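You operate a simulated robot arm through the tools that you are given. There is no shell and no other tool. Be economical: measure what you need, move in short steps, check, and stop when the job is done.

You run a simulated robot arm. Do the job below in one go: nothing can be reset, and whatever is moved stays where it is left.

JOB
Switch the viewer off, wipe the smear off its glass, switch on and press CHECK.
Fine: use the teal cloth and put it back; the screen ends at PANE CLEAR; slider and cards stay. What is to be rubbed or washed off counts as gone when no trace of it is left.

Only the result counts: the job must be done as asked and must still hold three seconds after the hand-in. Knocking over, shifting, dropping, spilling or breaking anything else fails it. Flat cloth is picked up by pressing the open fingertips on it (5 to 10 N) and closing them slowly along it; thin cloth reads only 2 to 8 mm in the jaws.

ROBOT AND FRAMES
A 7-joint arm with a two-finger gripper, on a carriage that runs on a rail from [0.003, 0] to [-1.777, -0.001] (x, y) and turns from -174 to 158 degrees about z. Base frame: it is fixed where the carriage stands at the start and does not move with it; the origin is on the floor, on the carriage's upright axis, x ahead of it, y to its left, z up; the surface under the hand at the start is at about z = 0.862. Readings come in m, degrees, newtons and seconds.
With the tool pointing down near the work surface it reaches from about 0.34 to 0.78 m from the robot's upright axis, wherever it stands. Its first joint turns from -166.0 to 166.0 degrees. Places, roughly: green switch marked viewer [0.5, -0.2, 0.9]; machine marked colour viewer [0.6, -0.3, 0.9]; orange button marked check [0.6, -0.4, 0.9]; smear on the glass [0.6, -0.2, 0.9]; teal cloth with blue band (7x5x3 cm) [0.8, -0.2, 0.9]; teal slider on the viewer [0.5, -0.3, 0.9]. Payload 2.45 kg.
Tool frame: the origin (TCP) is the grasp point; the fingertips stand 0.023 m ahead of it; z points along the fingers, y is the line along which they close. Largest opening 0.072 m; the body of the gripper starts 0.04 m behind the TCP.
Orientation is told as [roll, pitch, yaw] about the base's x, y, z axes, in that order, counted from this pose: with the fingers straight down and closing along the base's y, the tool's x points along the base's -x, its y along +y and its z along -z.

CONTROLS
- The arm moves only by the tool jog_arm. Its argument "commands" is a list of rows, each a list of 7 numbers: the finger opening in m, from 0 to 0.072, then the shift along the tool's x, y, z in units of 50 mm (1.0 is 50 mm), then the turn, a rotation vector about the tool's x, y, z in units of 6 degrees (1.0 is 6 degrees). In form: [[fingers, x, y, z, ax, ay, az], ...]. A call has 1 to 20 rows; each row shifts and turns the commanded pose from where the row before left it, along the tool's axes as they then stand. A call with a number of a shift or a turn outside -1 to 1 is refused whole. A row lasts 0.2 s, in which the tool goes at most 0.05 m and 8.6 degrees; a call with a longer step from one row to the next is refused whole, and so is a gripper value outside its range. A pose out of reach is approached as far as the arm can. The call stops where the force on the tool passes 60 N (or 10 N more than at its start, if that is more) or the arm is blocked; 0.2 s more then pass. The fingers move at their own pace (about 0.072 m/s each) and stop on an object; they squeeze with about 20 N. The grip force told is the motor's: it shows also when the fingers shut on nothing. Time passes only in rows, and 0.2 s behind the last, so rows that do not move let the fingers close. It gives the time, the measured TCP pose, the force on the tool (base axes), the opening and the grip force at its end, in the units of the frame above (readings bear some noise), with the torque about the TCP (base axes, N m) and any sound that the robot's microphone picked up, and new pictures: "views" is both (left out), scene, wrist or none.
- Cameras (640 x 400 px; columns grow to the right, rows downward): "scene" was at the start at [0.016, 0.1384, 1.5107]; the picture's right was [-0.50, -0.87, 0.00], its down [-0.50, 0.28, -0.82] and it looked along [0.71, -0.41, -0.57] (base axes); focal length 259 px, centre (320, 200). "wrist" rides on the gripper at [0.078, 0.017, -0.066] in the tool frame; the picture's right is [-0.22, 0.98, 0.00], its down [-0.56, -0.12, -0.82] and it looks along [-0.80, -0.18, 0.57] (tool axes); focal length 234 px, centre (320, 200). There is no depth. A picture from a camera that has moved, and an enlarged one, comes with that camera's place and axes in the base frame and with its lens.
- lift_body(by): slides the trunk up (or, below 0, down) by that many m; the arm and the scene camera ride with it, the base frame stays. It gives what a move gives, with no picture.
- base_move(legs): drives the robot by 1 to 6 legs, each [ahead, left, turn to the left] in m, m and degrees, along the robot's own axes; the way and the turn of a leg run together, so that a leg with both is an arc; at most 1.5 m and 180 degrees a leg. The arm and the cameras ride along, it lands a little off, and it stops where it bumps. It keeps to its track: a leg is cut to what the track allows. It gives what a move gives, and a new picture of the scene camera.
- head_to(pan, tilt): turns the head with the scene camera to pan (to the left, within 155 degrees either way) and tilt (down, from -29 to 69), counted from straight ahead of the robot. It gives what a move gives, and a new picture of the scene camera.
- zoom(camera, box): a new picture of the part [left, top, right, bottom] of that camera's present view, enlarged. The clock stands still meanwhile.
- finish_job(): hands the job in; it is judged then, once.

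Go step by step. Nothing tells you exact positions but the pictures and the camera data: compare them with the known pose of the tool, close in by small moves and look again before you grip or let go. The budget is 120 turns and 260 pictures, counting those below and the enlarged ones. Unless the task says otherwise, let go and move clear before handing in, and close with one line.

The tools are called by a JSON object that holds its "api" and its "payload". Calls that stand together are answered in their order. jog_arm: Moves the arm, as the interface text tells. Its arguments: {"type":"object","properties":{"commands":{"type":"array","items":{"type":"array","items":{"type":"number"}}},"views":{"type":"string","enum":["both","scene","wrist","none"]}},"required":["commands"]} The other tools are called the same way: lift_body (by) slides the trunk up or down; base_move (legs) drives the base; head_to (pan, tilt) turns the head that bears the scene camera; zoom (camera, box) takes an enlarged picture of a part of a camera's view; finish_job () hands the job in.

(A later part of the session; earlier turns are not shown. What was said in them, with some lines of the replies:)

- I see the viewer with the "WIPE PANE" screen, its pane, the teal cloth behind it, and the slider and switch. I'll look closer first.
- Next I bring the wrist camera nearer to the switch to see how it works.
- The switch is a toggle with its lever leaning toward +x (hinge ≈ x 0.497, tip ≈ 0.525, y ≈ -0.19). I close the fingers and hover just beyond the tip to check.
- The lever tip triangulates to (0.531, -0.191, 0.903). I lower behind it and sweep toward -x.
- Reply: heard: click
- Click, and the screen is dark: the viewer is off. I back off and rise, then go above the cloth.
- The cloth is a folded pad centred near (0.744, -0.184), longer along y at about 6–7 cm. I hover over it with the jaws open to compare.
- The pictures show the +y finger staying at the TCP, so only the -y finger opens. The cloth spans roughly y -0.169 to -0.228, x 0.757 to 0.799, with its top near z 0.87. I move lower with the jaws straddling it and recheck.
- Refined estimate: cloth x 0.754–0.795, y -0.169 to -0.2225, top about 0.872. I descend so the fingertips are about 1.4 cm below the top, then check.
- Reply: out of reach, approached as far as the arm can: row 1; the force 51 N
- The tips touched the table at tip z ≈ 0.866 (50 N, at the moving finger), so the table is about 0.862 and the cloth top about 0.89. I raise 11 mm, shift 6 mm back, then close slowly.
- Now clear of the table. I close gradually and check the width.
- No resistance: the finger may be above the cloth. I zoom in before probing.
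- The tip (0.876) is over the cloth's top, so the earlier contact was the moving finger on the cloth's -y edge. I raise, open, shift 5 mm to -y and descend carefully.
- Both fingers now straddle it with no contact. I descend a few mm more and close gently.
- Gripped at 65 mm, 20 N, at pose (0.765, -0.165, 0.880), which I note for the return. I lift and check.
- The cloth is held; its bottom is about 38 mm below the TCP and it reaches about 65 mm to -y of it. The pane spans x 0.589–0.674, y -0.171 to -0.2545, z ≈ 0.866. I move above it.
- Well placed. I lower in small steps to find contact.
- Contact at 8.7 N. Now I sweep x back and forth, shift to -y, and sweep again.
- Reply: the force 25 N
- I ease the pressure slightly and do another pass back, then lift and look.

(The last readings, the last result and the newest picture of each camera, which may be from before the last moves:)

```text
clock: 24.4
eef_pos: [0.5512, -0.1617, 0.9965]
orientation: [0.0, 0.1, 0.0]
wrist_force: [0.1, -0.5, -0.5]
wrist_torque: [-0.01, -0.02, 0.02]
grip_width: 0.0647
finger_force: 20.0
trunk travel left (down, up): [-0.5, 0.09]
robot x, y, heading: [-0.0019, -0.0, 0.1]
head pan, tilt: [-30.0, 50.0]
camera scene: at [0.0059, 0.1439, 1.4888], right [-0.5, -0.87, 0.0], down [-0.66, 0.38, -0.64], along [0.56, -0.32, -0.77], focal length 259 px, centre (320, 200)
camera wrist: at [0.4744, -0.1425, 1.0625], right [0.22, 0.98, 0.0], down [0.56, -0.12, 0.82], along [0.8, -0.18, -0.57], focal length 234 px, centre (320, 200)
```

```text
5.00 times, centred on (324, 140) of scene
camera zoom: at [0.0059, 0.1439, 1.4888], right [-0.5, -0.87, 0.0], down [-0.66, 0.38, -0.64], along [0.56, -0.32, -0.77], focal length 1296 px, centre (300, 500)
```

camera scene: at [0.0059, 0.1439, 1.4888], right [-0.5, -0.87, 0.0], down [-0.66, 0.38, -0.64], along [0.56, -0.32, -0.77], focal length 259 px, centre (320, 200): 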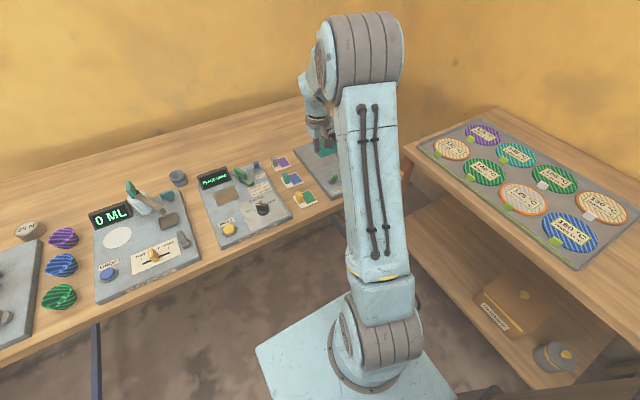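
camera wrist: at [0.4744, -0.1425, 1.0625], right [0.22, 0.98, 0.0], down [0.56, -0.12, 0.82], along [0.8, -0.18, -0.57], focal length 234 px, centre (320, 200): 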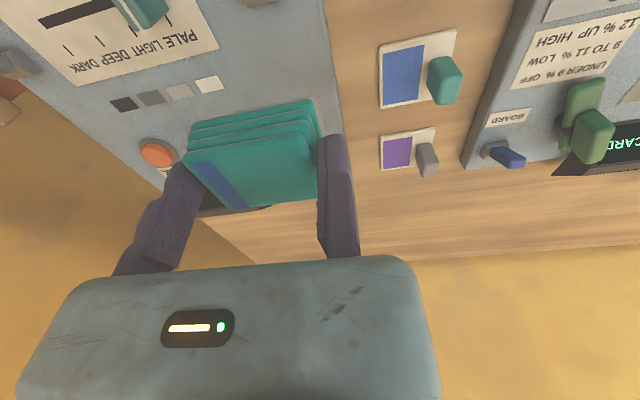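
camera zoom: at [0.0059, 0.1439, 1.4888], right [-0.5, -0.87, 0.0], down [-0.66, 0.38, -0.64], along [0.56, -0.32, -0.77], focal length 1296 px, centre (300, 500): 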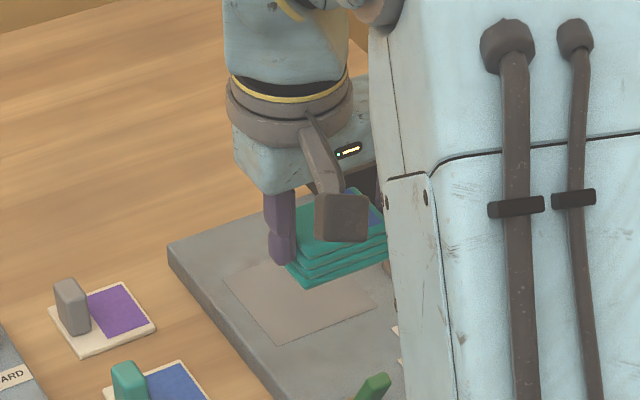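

The visible part is clean. I move aside to view the whole pane.

{"api": "jog_arm", "payload": {"commands": [[0.048, 0.2, 0.9, -0.3, 0, 0, 0], [0.048, 0, 0.9, -0.3, 0, 0, 0], [0.048, 0, 0.9, -0.3, 0, 0, 0], [0.048, 0, 0, 0, 0, 0, 0]], "views": "both"}}

{"api": "zoom", "payload": {"camera": "scene", "box": [270, 110, 366, 170]}}

{"api": "zoom", "payload": {"camera": "wrist", "box": [80, 20, 272, 140]}}

```text
clock: 25.4
eef_pos: [0.5403, -0.0321, 1.0417]
orientation: [0.0, 0.1, 0.0]
wrist_force: [-0.2, 0.2, 0.1]
wrist_torque: [0.0, 0.03, 0.01]
grip_width: 0.0647
finger_force: 19.7
trunk travel left (down, up): [-0.5, 0.09]
robot x, y, heading: [0.0006, 0.001, -0.0]
head pan, tilt: [-30.0, 50.0]
camera scene: at [0.0062, 0.1443, 1.4887], right [-0.5, -0.87, 0.0], down [-0.66, 0.38, -0.64], along [0.56, -0.32, -0.77], focal length 259 px, centre (320, 200)
camera wrist: at [0.463, -0.0121, 1.1071], right [0.22, 0.98, 0.0], down [0.56, -0.12, 0.82], along [0.8, -0.18, -0.57], focal length 234 px, centre (320, 200)
```

scene: 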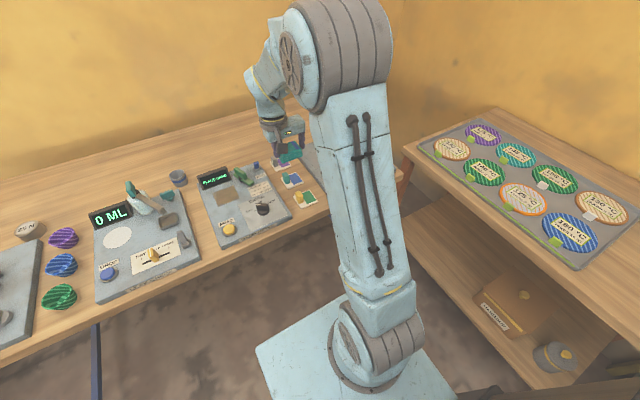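
wrist: 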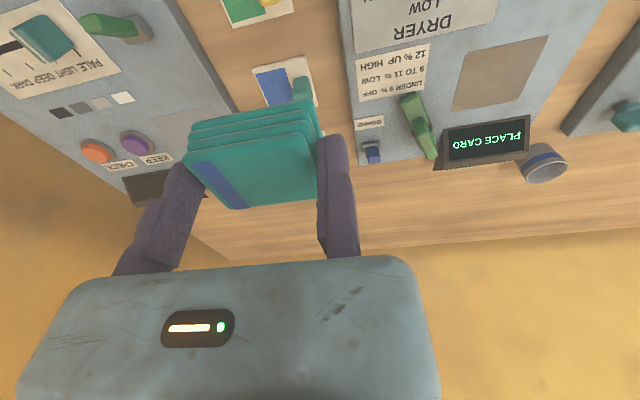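

```text
6.67 times, centred on (318, 140) of scene
camera zoom: at [0.0062, 0.1443, 1.4887], right [-0.5, -0.87, 0.0], down [-0.66, 0.38, -0.64], along [0.56, -0.32, -0.77], focal length 1728 px, centre (333, 600)
```

zoom: 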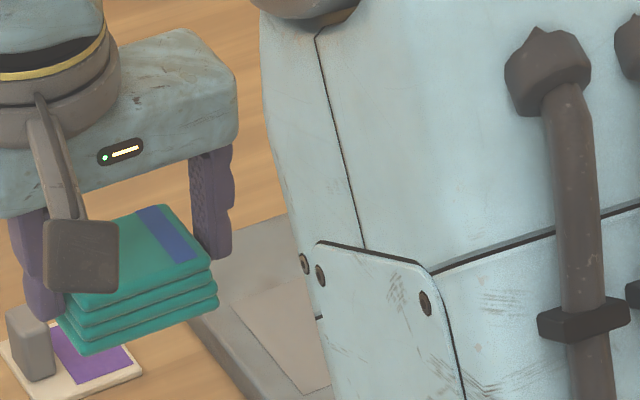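

```text
3.33 times, centred on (176, 80) of wrist
camera zoom: at [0.463, -0.0121, 1.1071], right [0.22, 0.98, 0.0], down [0.56, -0.12, 0.82], along [0.8, -0.18, -0.57], focal length 781 px, centre (800, 600)
```

zoom: 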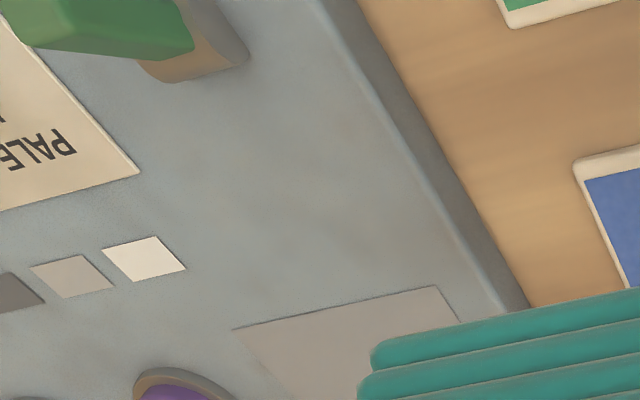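

I need to see the far part too, so I move a bit further left and up.

{"api": "jog_arm", "payload": {"commands": [[0.048, 0, 0.9, -0.3, 0, 0, 0], [0.048, 0.3, 0.8, -0.3, 0, 0, 0], [0.048, 0, 0, 0, 0, 0, 0]], "views": "wrist"}}

{"api": "zoom", "payload": {"camera": "wrist", "box": [40, 60, 232, 180]}}

```text
clock: 26.2
eef_pos: [0.5273, 0.0552, 1.0751]
orientation: [0.0, -0.1, -0.2]
wrist_force: [0.3, 0.4, -0.6]
wrist_torque: [0.0, -0.02, -0.01]
grip_width: 0.065
finger_force: 20.2
trunk travel left (down, up): [-0.5, 0.09]
robot x, y, heading: [-0.0028, -0.0001, -0.3]
head pan, tilt: [-30.0, 50.0]
camera wrist: at [0.4497, 0.0752, 1.1407], right [0.22, 0.98, 0.0], down [0.56, -0.12, 0.82], along [0.8, -0.18, -0.57], focal length 234 px, centre (320, 200)
```

wrist: 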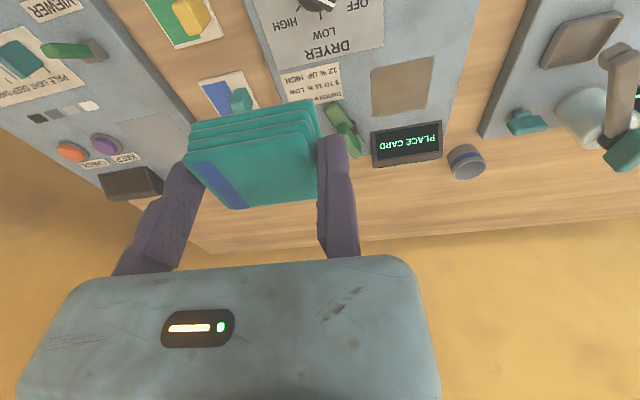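

```text
3.33 times, centred on (136, 120) of wrist
camera zoom: at [0.4497, 0.0752, 1.1407], right [0.22, 0.98, 0.0], down [0.56, -0.12, 0.82], along [0.8, -0.18, -0.57], focal length 781 px, centre (933, 467)
```

zoom: 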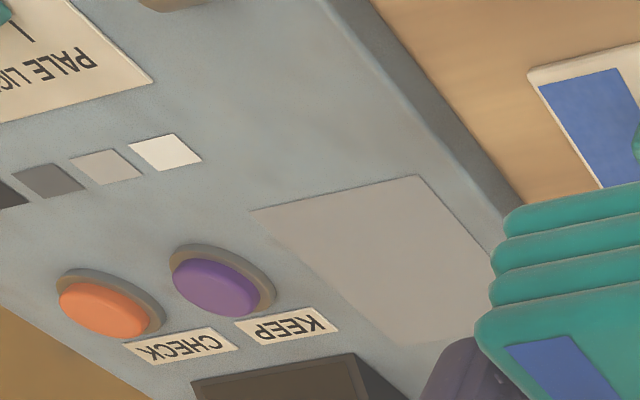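

The pane looks clean; one corner remains hidden. I check it with the scene camera.

{"api": "head_to", "payload": {"pan": -30, "tilt": 45}}

{"api": "zoom", "payload": {"camera": "scene", "box": [260, 100, 388, 180]}}

```text
clock: 26.8
eef_pos: [0.5272, 0.0551, 1.0756]
orientation: [0.1, 0.0, 0.0]
wrist_force: [0.0, -1.0, -0.6]
wrist_torque: [-0.01, 0.04, 0.0]
grip_width: 0.065
finger_force: 19.8
trunk travel left (down, up): [-0.5, 0.09]
robot x, y, heading: [0.0007, 0.0002, -0.1]
head pan, tilt: [-30.0, 45.0]
camera scene: at [0.01, 0.1417, 1.4957], right [-0.5, -0.87, 0.0], down [-0.61, 0.35, -0.71], along [0.61, -0.35, -0.71], focal length 259 px, centre (320, 200)
```

scene: 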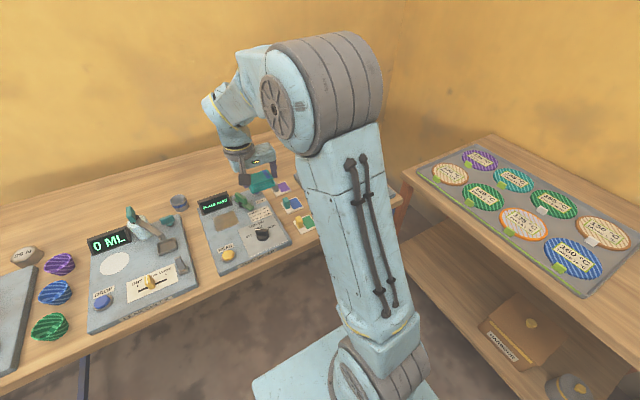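

```text
5.00 times, centred on (324, 140) of scene
camera zoom: at [0.01, 0.1417, 1.4957], right [-0.5, -0.87, 0.0], down [-0.61, 0.35, -0.71], along [0.61, -0.35, -0.71], focal length 1296 px, centre (300, 500)
```

zoom: 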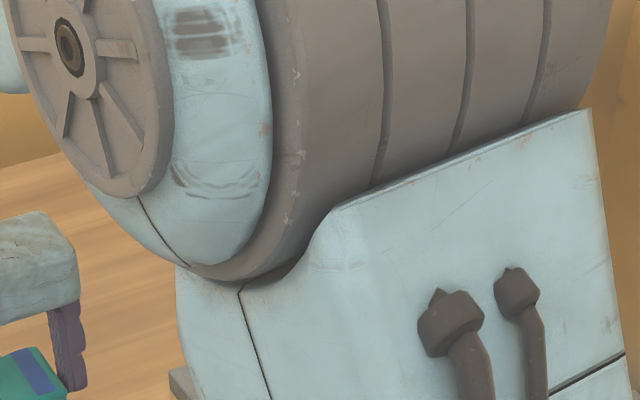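

The earlier scene zoom already showed that far +y corner clean, so the whole pane is clean. I return the cloth above its old place.

{"api": "jog_arm", "payload": {"commands": [[0.048, -0.68, -0.63, 0.2, 0, 0, 0], [0.048, -0.68, -0.63, 0.2, 0, 0, 0], [0.048, -0.68, -0.63, 0.2, 0, 0, 0], [0.048, -0.68, -0.63, 0.2, 0, 0, 0], [0.048, -0.68, -0.63, 0.2, 0, 0, 0], [0.048, -0.68, -0.63, 0.2, 0, 0, 0], [0.048, -0.68, -0.62, 0.2, 0, 0, 0], [0.048, 0, 0, 0.8, 0, 0, 0], [0.048, 0, 0, 0.8, 0, 0, 0], [0.048, 0, 0, 0, 0, 0, 0]], "views": "wrist"}}

```text
clock: 29.0
eef_pos: [0.7546, -0.155, 0.9225]
orientation: [-0.1, 0.0, 0.0]
wrist_force: [1.1, 0.0, -0.4]
wrist_torque: [0.02, 0.06, 0.0]
grip_width: 0.0647
finger_force: 20.2
out of reach, approached as far as the arm can: row 7
trunk travel left (down, up): [-0.5, 0.09]
robot x, y, heading: [0.0015, -0.0029, -0.0]
head pan, tilt: [-30.0, 45.0]
camera wrist: at [0.6768, -0.1357, 0.9874], right [0.22, 0.98, 0.0], down [0.56, -0.12, 0.82], along [0.8, -0.18, -0.57], focal length 234 px, centre (320, 200)
```

wrist: 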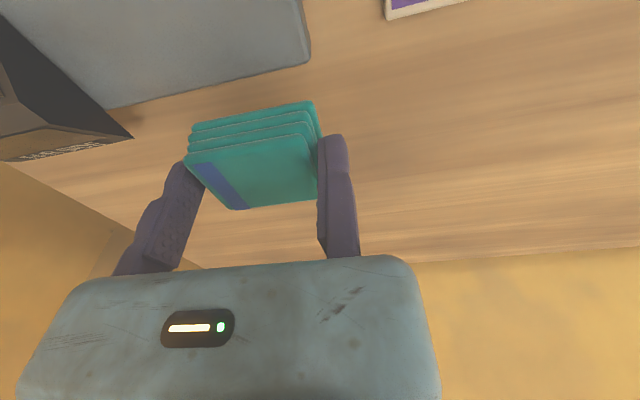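

Correct by +11 mm x and -10 mm y, then lower.

{"api": "jog_arm", "payload": {"commands": [[0.048, -0.21, -0.19, 0.2, 0, 0, 0], [0.048, 0, 0, 0.3, 0, 0, 0], [0.048, 0, 0, 0.2, 0, 0, 0], [0.048, 0, 0, 0, 0, 0, 0]], "views": "wrist"}}

```text
clock: 30.0
eef_pos: [0.7642, -0.1638, 0.8875]
orientation: [0.0, 0.0, 0.0]
wrist_force: [-0.1, 0.2, 0.2]
wrist_torque: [0.0, -0.05, 0.0]
grip_width: 0.0648
finger_force: 19.9
trunk travel left (down, up): [-0.5, 0.09]
robot x, y, heading: [-0.0013, 0.0042, 0.2]
head pan, tilt: [-30.0, 45.0]
camera wrist: at [0.6878, -0.1437, 0.9523], right [0.22, 0.98, 0.0], down [0.56, -0.12, 0.82], along [0.8, -0.18, -0.57], focal length 234 px, centre (320, 200)
```

wrist: 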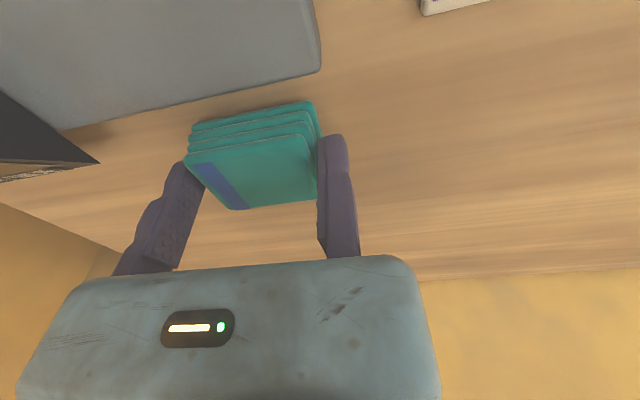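

{"api": "jog_arm", "payload": {"commands": [[0.048, 0, 0, 0.08, 0, 0, 0], [0.048, 0, 0, 0.06, 0, 0, 0], [0.048, 0, 0, 0, 0, 0, 0]], "views": "none"}}

```text
clock: 30.8
eef_pos: [0.7654, -0.1646, 0.8818]
orientation: [-0.1, 0.0, 0.0]
wrist_force: [1.2, 0.5, -0.5]
wrist_torque: [0.01, 0.01, 0.0]
grip_width: 0.065
finger_force: 20.4
trunk travel left (down, up): [-0.5, 0.09]
robot x, y, heading: [0.0007, 0.0008, 0.0]
head pan, tilt: [-30.0, 45.0]
```

{"api": "jog_arm", "payload": {"commands": [[0.048, 0, 0, 0.04, 0, 0, 0], [0.048, 0, 0, 0.03, 0, 0, 0], [0.048, 0, 0, 0, 0, 0, 0]], "views": "none"}}

```text
clock: 31.6
eef_pos: [0.7667, -0.1631, 0.8788]
orientation: [0.0, 0.0, 0.0]
wrist_force: [0.6, 0.1, -0.5]
wrist_torque: [0.0, 0.01, 0.01]
grip_width: 0.0652
finger_force: 20.3
trunk travel left (down, up): [-0.5, 0.09]
robot x, y, heading: [0.0007, 0.0009, 0.3]
head pan, tilt: [-30.0, 45.0]
```

{"api": "jog_arm", "payload": {"commands": [[0.048, 0, 0, 0.04, 0, 0, 0], [0.048, 0, 0, 0.02, 0, 0, 0], [0.048, 0, 0, 0, 0, 0, 0]], "views": "wrist"}}

```text
clock: 32.4
eef_pos: [0.7665, -0.1626, 0.8781]
orientation: [-0.2, -0.2, 0.0]
wrist_force: [0.4, -0.1, 15.5]
wrist_torque: [-0.34, 0.05, 0.01]
grip_width: 0.065
finger_force: 20.6
trunk travel left (down, up): [-0.5, 0.09]
robot x, y, heading: [0.003, -0.0015, 0.2]
head pan, tilt: [-30.0, 45.0]
camera wrist: at [0.6882, -0.1439, 0.9435], right [0.22, 0.98, 0.0], down [0.56, -0.12, 0.82], along [0.8, -0.18, -0.57], focal length 234 px, centre (320, 200)
```

wrist: 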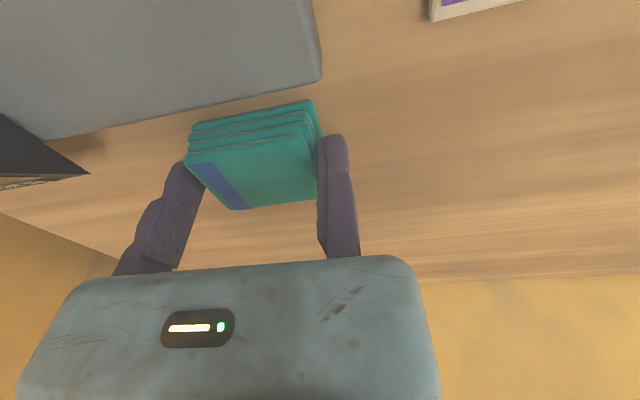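

On the table. I ease off, open, move the fixed finger clear, and lift.

{"api": "jog_arm", "payload": {"commands": [[0.048, 0, 0, -0.06, 0, 0, 0], [0.072, 0, 0, 0, 0, 0, 0], [0.072, 0, 0, 0, 0, 0, 0], [0.072, 0, 0.06, 0, 0, 0, 0], [0.072, 0, 0, -0.5, 0, 0, 0], [0.072, 0, 0, -0.9, 0, 0, 0], [0.072, 0, 0, 0, 0, 0, 0]], "views": "wrist"}}

```text
clock: 34.0
eef_pos: [0.7643, -0.1592, 0.9537]
orientation: [0.0, -0.1, 0.0]
wrist_force: [-0.3, 0.4, 0.4]
wrist_torque: [0.03, -0.01, -0.01]
grip_width: 0.0721
finger_force: 0.1
trunk travel left (down, up): [-0.5, 0.09]
robot x, y, heading: [-0.0004, -0.0007, 0.0]
head pan, tilt: [-30.0, 45.0]
camera wrist: at [0.6866, -0.1393, 1.0184], right [0.22, 0.98, 0.0], down [0.56, -0.12, 0.82], along [0.8, -0.18, -0.57], focal length 234 px, centre (320, 200)
```

wrist: 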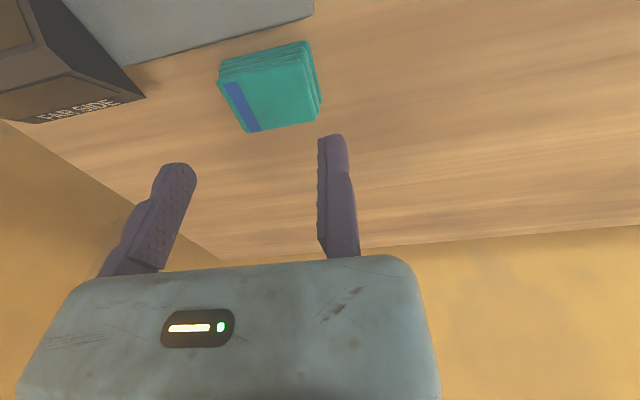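

The cloth is back in place. I return to view the pane and lever with the fingers closed.

{"api": "jog_arm", "payload": {"commands": [[0, 0.3, 0, -0.8, 0, 0, 0], [0, 0.8, -0.1, -0.5, 0, 0, 0], [0, 0.9, -0.1, -0.2, 0, 0, 0], [0, 0.95, -0.1, 0, 0, 0, 0], [0, 0.95, -0.1, 0, 0, 0, 0], [0, 0.95, -0.1, 0, 0, 0, 0], [0, 0.95, -0.1, 0, 0, 0, 0], [0, 0.95, 0, 0, 0, 0, 0], [0, 0, 0, 0, 0, 0, 0]], "views": "both"}}

{"api": "zoom", "payload": {"camera": "wrist", "box": [160, 0, 480, 200]}}

{"api": "zoom", "payload": {"camera": "scene", "box": [260, 120, 388, 200]}}

```text
clock: 36.0
eef_pos: [0.4268, -0.1868, 1.0259]
orientation: [0.0, 0.0, 0.0]
wrist_force: [-0.9, 0.0, 1.4]
wrist_torque: [0.01, 0.0, 0.0]
grip_width: 0.0002
finger_force: 20.0
trunk travel left (down, up): [-0.5, 0.09]
robot x, y, heading: [0.0022, -0.0003, 0.2]
head pan, tilt: [-30.0, 45.0]
camera scene: at [0.0096, 0.1417, 1.4957], right [-0.5, -0.87, 0.0], down [-0.61, 0.35, -0.71], along [0.61, -0.35, -0.71], focal length 259 px, centre (320, 200)
camera wrist: at [0.349, -0.1686, 1.0912], right [0.22, 0.98, 0.0], down [0.56, -0.12, 0.82], along [0.8, -0.18, -0.57], focal length 234 px, centre (320, 200)
```

scene: 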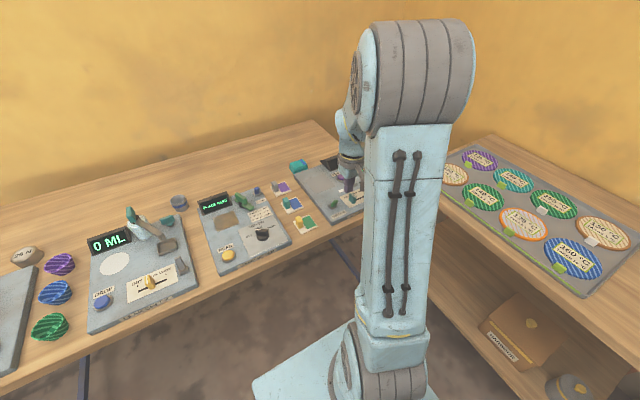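
wrist: 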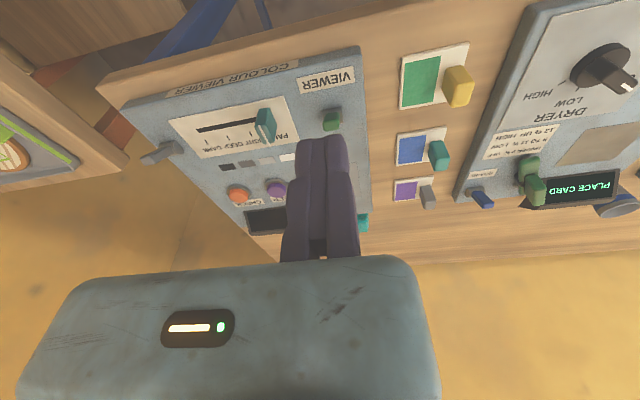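

```text
2.00 times, centred on (320, 100) of wrist
camera zoom: at [0.349, -0.1686, 1.0912], right [0.22, 0.98, 0.0], down [0.56, -0.12, 0.82], along [0.8, -0.18, -0.57], focal length 468 px, centre (320, 400)
```

zoom: 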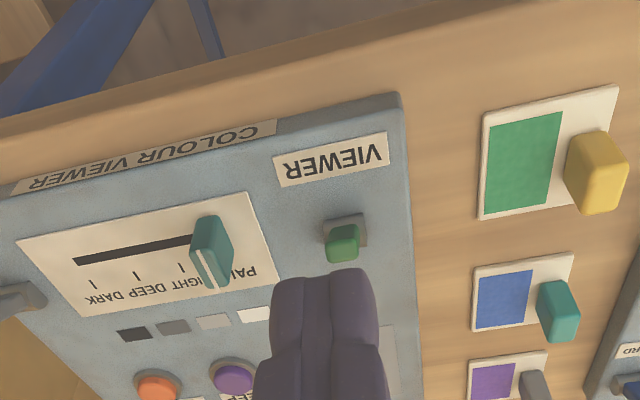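

```text
5.00 times, centred on (324, 160) of scene
camera zoom: at [0.0096, 0.1417, 1.4957], right [-0.5, -0.87, 0.0], down [-0.61, 0.35, -0.71], along [0.61, -0.35, -0.71], focal length 1296 px, centre (300, 400)
```

zoom: 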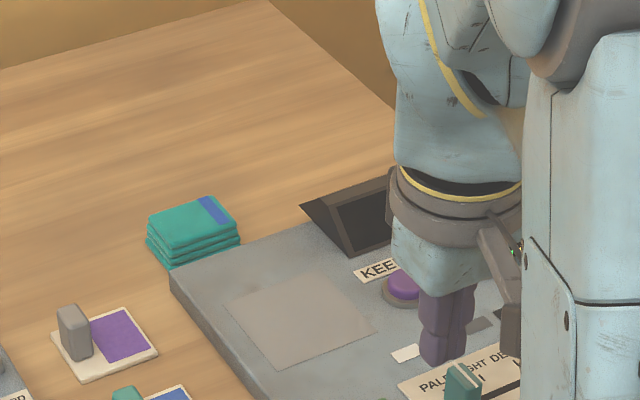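

The pane is clean, the cloth is back, and the lever leans to -x. I lower in front of it and push to +x.

{"api": "jog_arm", "payload": {"commands": [[0, -0.2, -0.08, 0.7, 0, 0, 0], [0, 0, 0, 0.7, 0, 0, 0], [0, 0, 0, 0.7, 0, 0, 0], [0, 0, 0, 0, 0, 0, 0], [0, -0.25, 0, 0, 0, 0, 0], [0, -0.25, 0, 0, 0, 0, 0], [0, -0.25, 0, 0, 0, 0, 0], [0, -0.25, 0, 0, 0, 0, 0], [0, -0.25, 0, 0, 0, 0, 0], [0, 0, 0, 0, 0, 0, 0]], "views": "wrist"}}

```text
clock: 38.2
eef_pos: [0.5021, -0.1917, 0.9182]
orientation: [0.0, 0.1, -0.1]
wrist_force: [0.7, -0.4, -0.1]
wrist_torque: [0.01, -0.01, -0.04]
grip_width: 0.0
finger_force: 20.1
trunk travel left (down, up): [-0.5, 0.09]
robot x, y, heading: [0.0002, -0.0046, 0.1]
head pan, tilt: [-30.0, 45.0]
heard: click
camera wrist: at [0.4237, -0.1726, 0.9837], right [0.22, 0.98, 0.0], down [0.56, -0.12, 0.82], along [0.8, -0.18, -0.57], focal length 234 px, centre (320, 200)
```

wrist: 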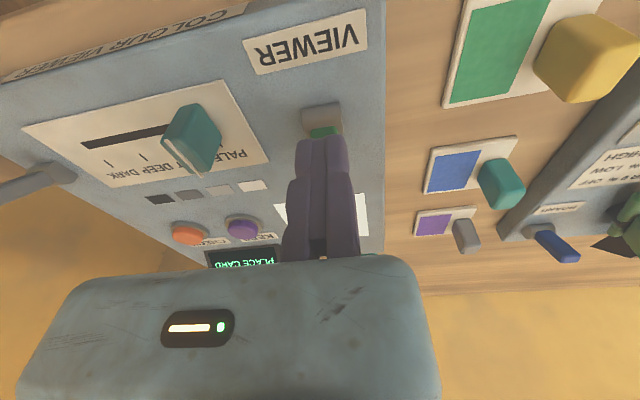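

Click: the viewer is on, the pane is lit and the screen shows "PLACE CARD". I lift and approach CHECK, estimated at (0.611, -0.356).

{"api": "jog_arm", "payload": {"commands": [[0, 0.2, 0, -0.3, 0, 0, 0], [0, 0, 0, -0.9, 0, 0, 0], [0, 0, 0, -0.9, 0, 0, 0], [0, -0.5, -0.8, 0, 0, 0, 0], [0, -0.5, -0.8, 0, 0, 0, 0], [0, -0.5, -0.8, 0, 0, 0, 0], [0, -0.4, -0.7, 0, 0, 0, 0], [0, 0, 0, 0, 0, 0, 0]], "views": "both"}}

{"api": "zoom", "payload": {"camera": "wrist", "box": [240, 40, 480, 190]}}

{"api": "zoom", "payload": {"camera": "scene", "box": [260, 120, 388, 200]}}

```text
clock: 40.0
eef_pos: [0.5881, -0.3497, 1.024]
orientation: [-0.1, 0.0, 0.1]
wrist_force: [-0.1, -0.9, -0.6]
wrist_torque: [0.0, -0.01, -0.02]
grip_width: 0.0
finger_force: 19.9
trunk travel left (down, up): [-0.5, 0.09]
robot x, y, heading: [-0.0002, 0.0006, 0.0]
head pan, tilt: [-30.0, 45.0]
camera scene: at [0.0102, 0.1412, 1.4958], right [-0.5, -0.87, 0.0], down [-0.61, 0.35, -0.71], along [0.61, -0.35, -0.71], focal length 259 px, centre (320, 200)
camera wrist: at [0.5107, -0.3301, 1.0895], right [0.22, 0.98, 0.0], down [0.56, -0.12, 0.82], along [0.8, -0.18, -0.57], focal length 234 px, centre (320, 200)
```

scene: 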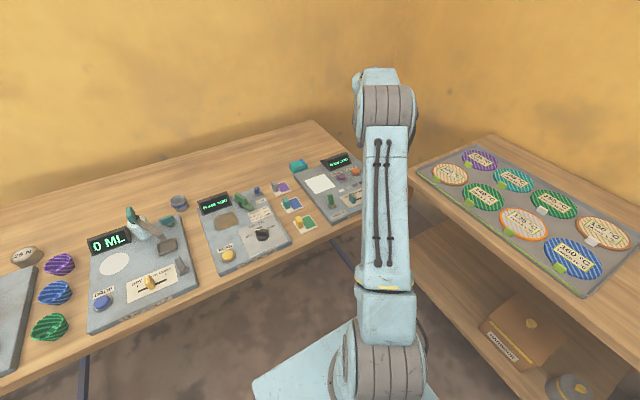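
wrist: 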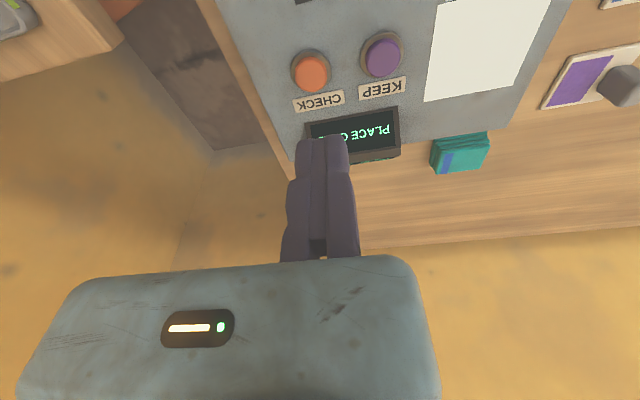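

```text
2.67 times, centred on (360, 115) of wrist
camera zoom: at [0.5107, -0.3301, 1.0895], right [0.22, 0.98, 0.0], down [0.56, -0.12, 0.82], along [0.8, -0.18, -0.57], focal length 624 px, centre (213, 427)
```

zoom: 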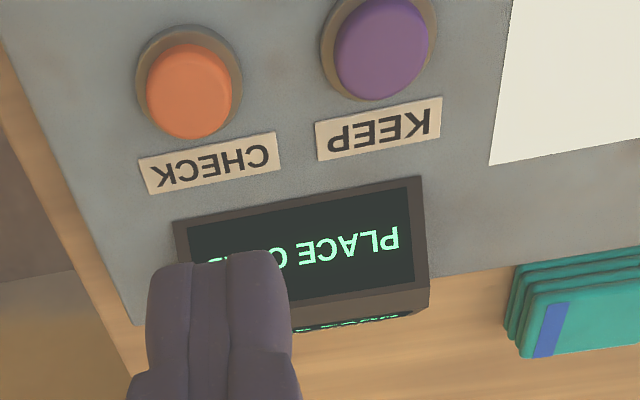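

```text
5.00 times, centred on (324, 160) of scene
camera zoom: at [0.0102, 0.1412, 1.4958], right [-0.5, -0.87, 0.0], down [-0.61, 0.35, -0.71], along [0.61, -0.35, -0.71], focal length 1296 px, centre (300, 400)
```

zoom: 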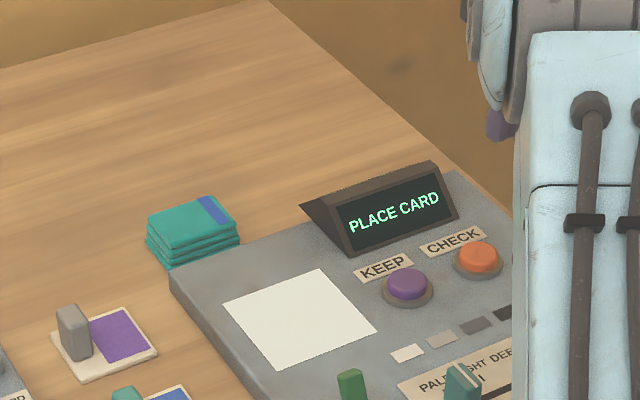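

The pane is spotless white. CHECK triangulates to (0.616, -0.363, ~0.87). I move above it and lower.

{"api": "jog_arm", "payload": {"commands": [[0, -0.56, -0.26, 0.3, 0, 0, 0], [0, 0, 0, 0.9, 0, 0, 0], [0, 0, 0, 0.8, 0, 0, 0], [0, 0, 0, 0, 0, 0, 0]], "views": "both"}}

{"api": "zoom", "payload": {"camera": "scene", "box": [310, 130, 406, 190]}}

```text
clock: 41.0
eef_pos: [0.6139, -0.3631, 0.9238]
orientation: [0.0, 0.0, 0.1]
wrist_force: [-0.2, -0.7, -0.4]
wrist_torque: [0.0, 0.0, 0.0]
grip_width: 0.0
finger_force: 20.3
trunk travel left (down, up): [-0.5, 0.09]
robot x, y, heading: [0.0024, -0.0002, -0.3]
head pan, tilt: [-30.0, 45.0]
camera scene: at [0.0102, 0.1415, 1.4957], right [-0.5, -0.87, 0.0], down [-0.61, 0.35, -0.71], along [0.61, -0.35, -0.71], focal length 259 px, centre (320, 200)
camera wrist: at [0.537, -0.3437, 0.9894], right [0.22, 0.98, 0.0], down [0.56, -0.13, 0.82], along [0.8, -0.18, -0.57], focal length 234 px, centre (320, 200)
```

scene: 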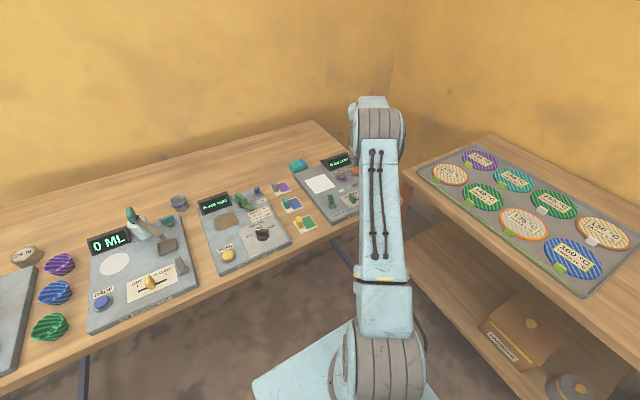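
wrist: 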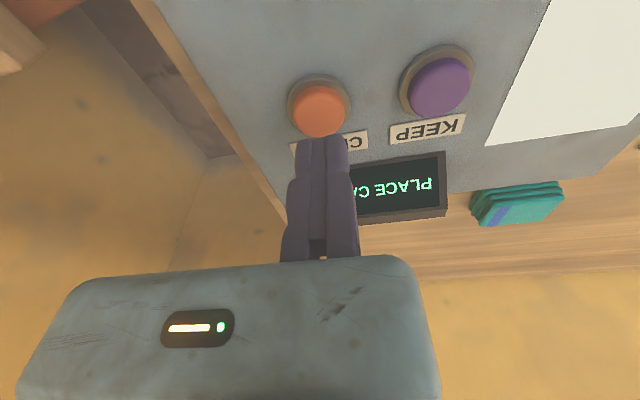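

```text
6.67 times, centred on (358, 160) of scene
camera zoom: at [0.0102, 0.1415, 1.4957], right [-0.5, -0.87, 0.0], down [-0.61, 0.35, -0.71], along [0.61, -0.35, -0.71], focal length 1728 px, centre (67, 467)
```

zoom: 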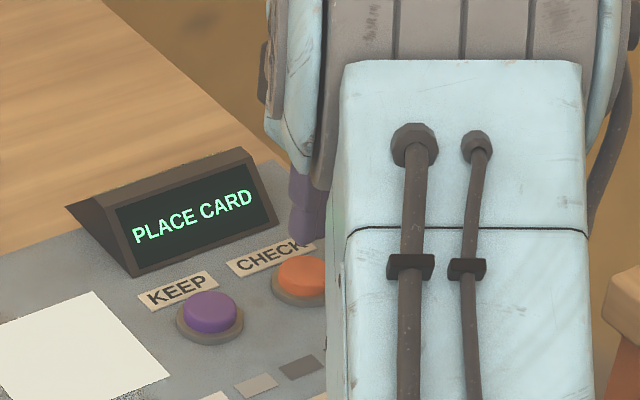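

Aligned. I press down in small steps.

{"api": "jog_arm", "payload": {"commands": [[0, 0, 0, 0.2, 0, 0, 0], [0, 0, 0, 0.14, 0, 0, 0], [0, 0, 0, 0.1, 0, 0, 0], [0, 0, 0, 0.06, 0, 0, 0], [0, 0, 0, 0, 0, 0, 0]], "views": "wrist"}}

```text
clock: 42.2
eef_pos: [0.6136, -0.3627, 0.8992]
orientation: [0.0, 0.0, 0.0]
wrist_force: [0.6, 1.0, 0.5]
wrist_torque: [0.0, 0.03, -0.02]
grip_width: 0.0
finger_force: 20.5
trunk travel left (down, up): [-0.5, 0.09]
robot x, y, heading: [-0.0015, 0.0017, 0.2]
head pan, tilt: [-30.0, 45.0]
camera wrist: at [0.5357, -0.3434, 0.9642], right [0.22, 0.98, 0.0], down [0.56, -0.13, 0.82], along [0.8, -0.18, -0.57], focal length 234 px, centre (320, 200)
```

wrist: 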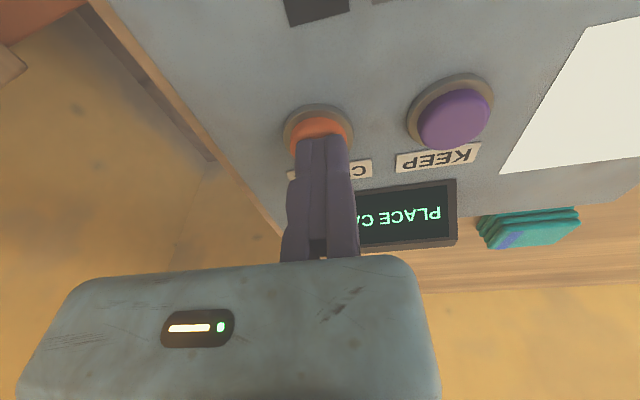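

{"api": "jog_arm", "payload": {"commands": [[0, 0, 0, 0.06, 0, 0, 0], [0, 0, 0, 0.05, 0, 0, 0], [0, 0, 0, 0, 0, 0, 0]], "views": "wrist"}}

```text
clock: 43.0
eef_pos: [0.6137, -0.363, 0.8941]
orientation: [-0.1, -0.1, 0.0]
wrist_force: [0.0, -2.0, 5.6]
wrist_torque: [-0.07, 0.02, 0.02]
grip_width: 0.006
finger_force: 28.3
trunk travel left (down, up): [-0.5, 0.09]
robot x, y, heading: [-0.001, 0.0006, 0.2]
head pan, tilt: [-30.0, 45.0]
heard: click
camera wrist: at [0.5357, -0.343, 0.9594], right [0.22, 0.98, 0.0], down [0.56, -0.12, 0.82], along [0.8, -0.18, -0.57], focal length 234 px, centre (320, 200)
```

wrist: 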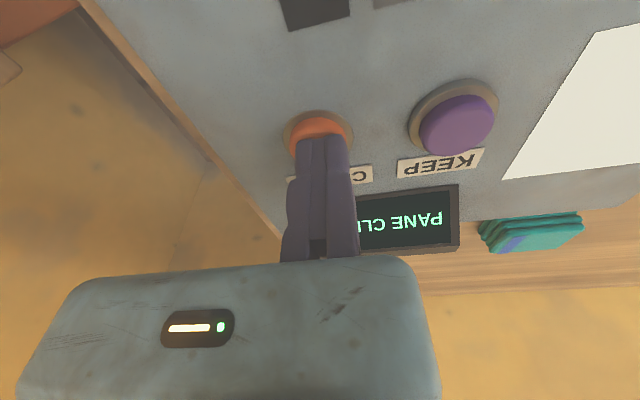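

Click, and the screen shows "PANE CL…". I rise clear and check the final state.

{"api": "jog_arm", "payload": {"commands": [[0, 0, 0, -0.3, 0, 0, 0], [0, 0, 0, -0.9, 0, 0, 0], [0, 0, 0, -0.9, 0, 0, 0], [0, 0.5, 0, -0.8, 0, 0, 0], [0, 0.5, 0, 0, 0, 0, 0], [0, 0, 0, 0, 0, 0, 0], [0, 0, 0, 0, 0, 0, 0]], "views": "both"}}

{"api": "zoom", "payload": {"camera": "scene", "box": [260, 120, 388, 200]}}

```text
clock: 44.6
eef_pos: [0.5614, -0.3639, 1.0367]
orientation: [0.1, 0.0, 0.0]
wrist_force: [0.2, 0.6, 0.5]
wrist_torque: [0.01, -0.02, -0.01]
grip_width: 0.0
finger_force: 28.6
trunk travel left (down, up): [-0.5, 0.09]
robot x, y, heading: [-0.0013, 0.0007, 0.0]
head pan, tilt: [-30.0, 45.0]
camera scene: at [0.0101, 0.1416, 1.4957], right [-0.5, -0.87, 0.0], down [-0.61, 0.35, -0.71], along [0.61, -0.35, -0.71], focal length 259 px, centre (320, 200)
camera wrist: at [0.4841, -0.3433, 1.1022], right [0.22, 0.98, 0.0], down [0.56, -0.12, 0.82], along [0.8, -0.18, -0.57], focal length 234 px, centre (320, 200)
```

scene: 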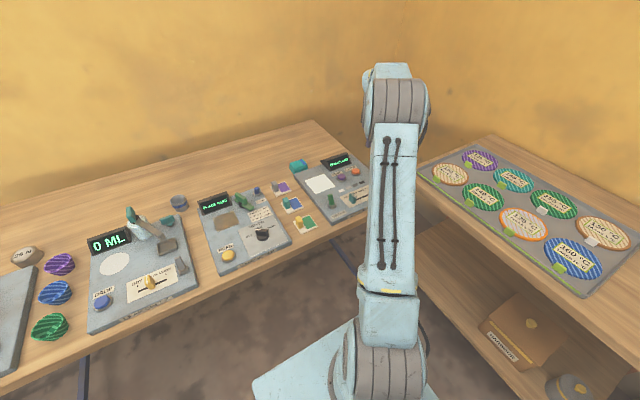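
wrist: 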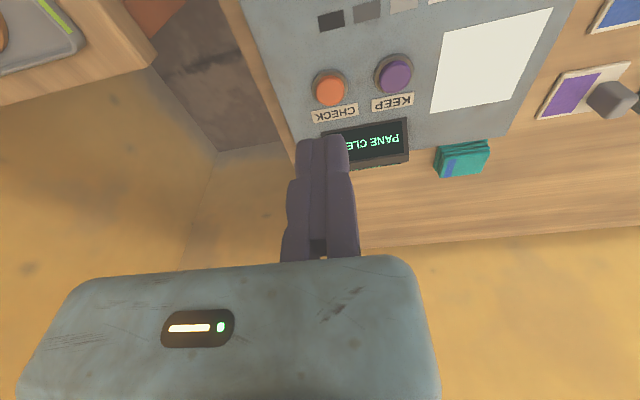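

```text
5.00 times, centred on (324, 160) of scene
camera zoom: at [0.0101, 0.1416, 1.4957], right [-0.5, -0.87, 0.0], down [-0.61, 0.35, -0.71], along [0.61, -0.35, -0.71], focal length 1296 px, centre (300, 400)
```

zoom: 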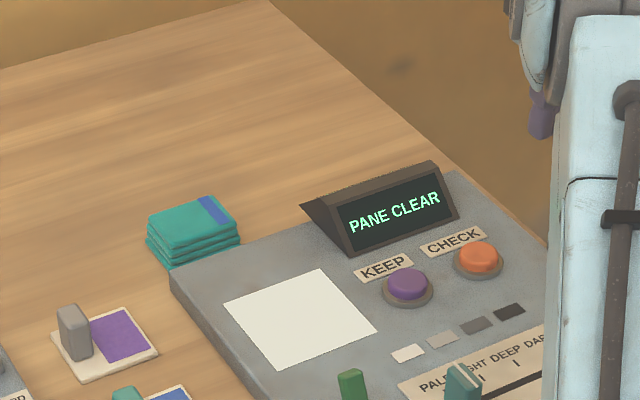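

The screen reads PANE CLEAR, the pane is clean, and the cloth is back. The slider and cards are untouched, so I hand in.

{"api": "finish_job", "payload": {}}

```text
The job is handed in.
```

The viewer was switched off, wiped with the teal cloth, switched back on and checked; the screen reads PANE CLEAR, the cloth is back in its place, and the slider and cards were not touched.
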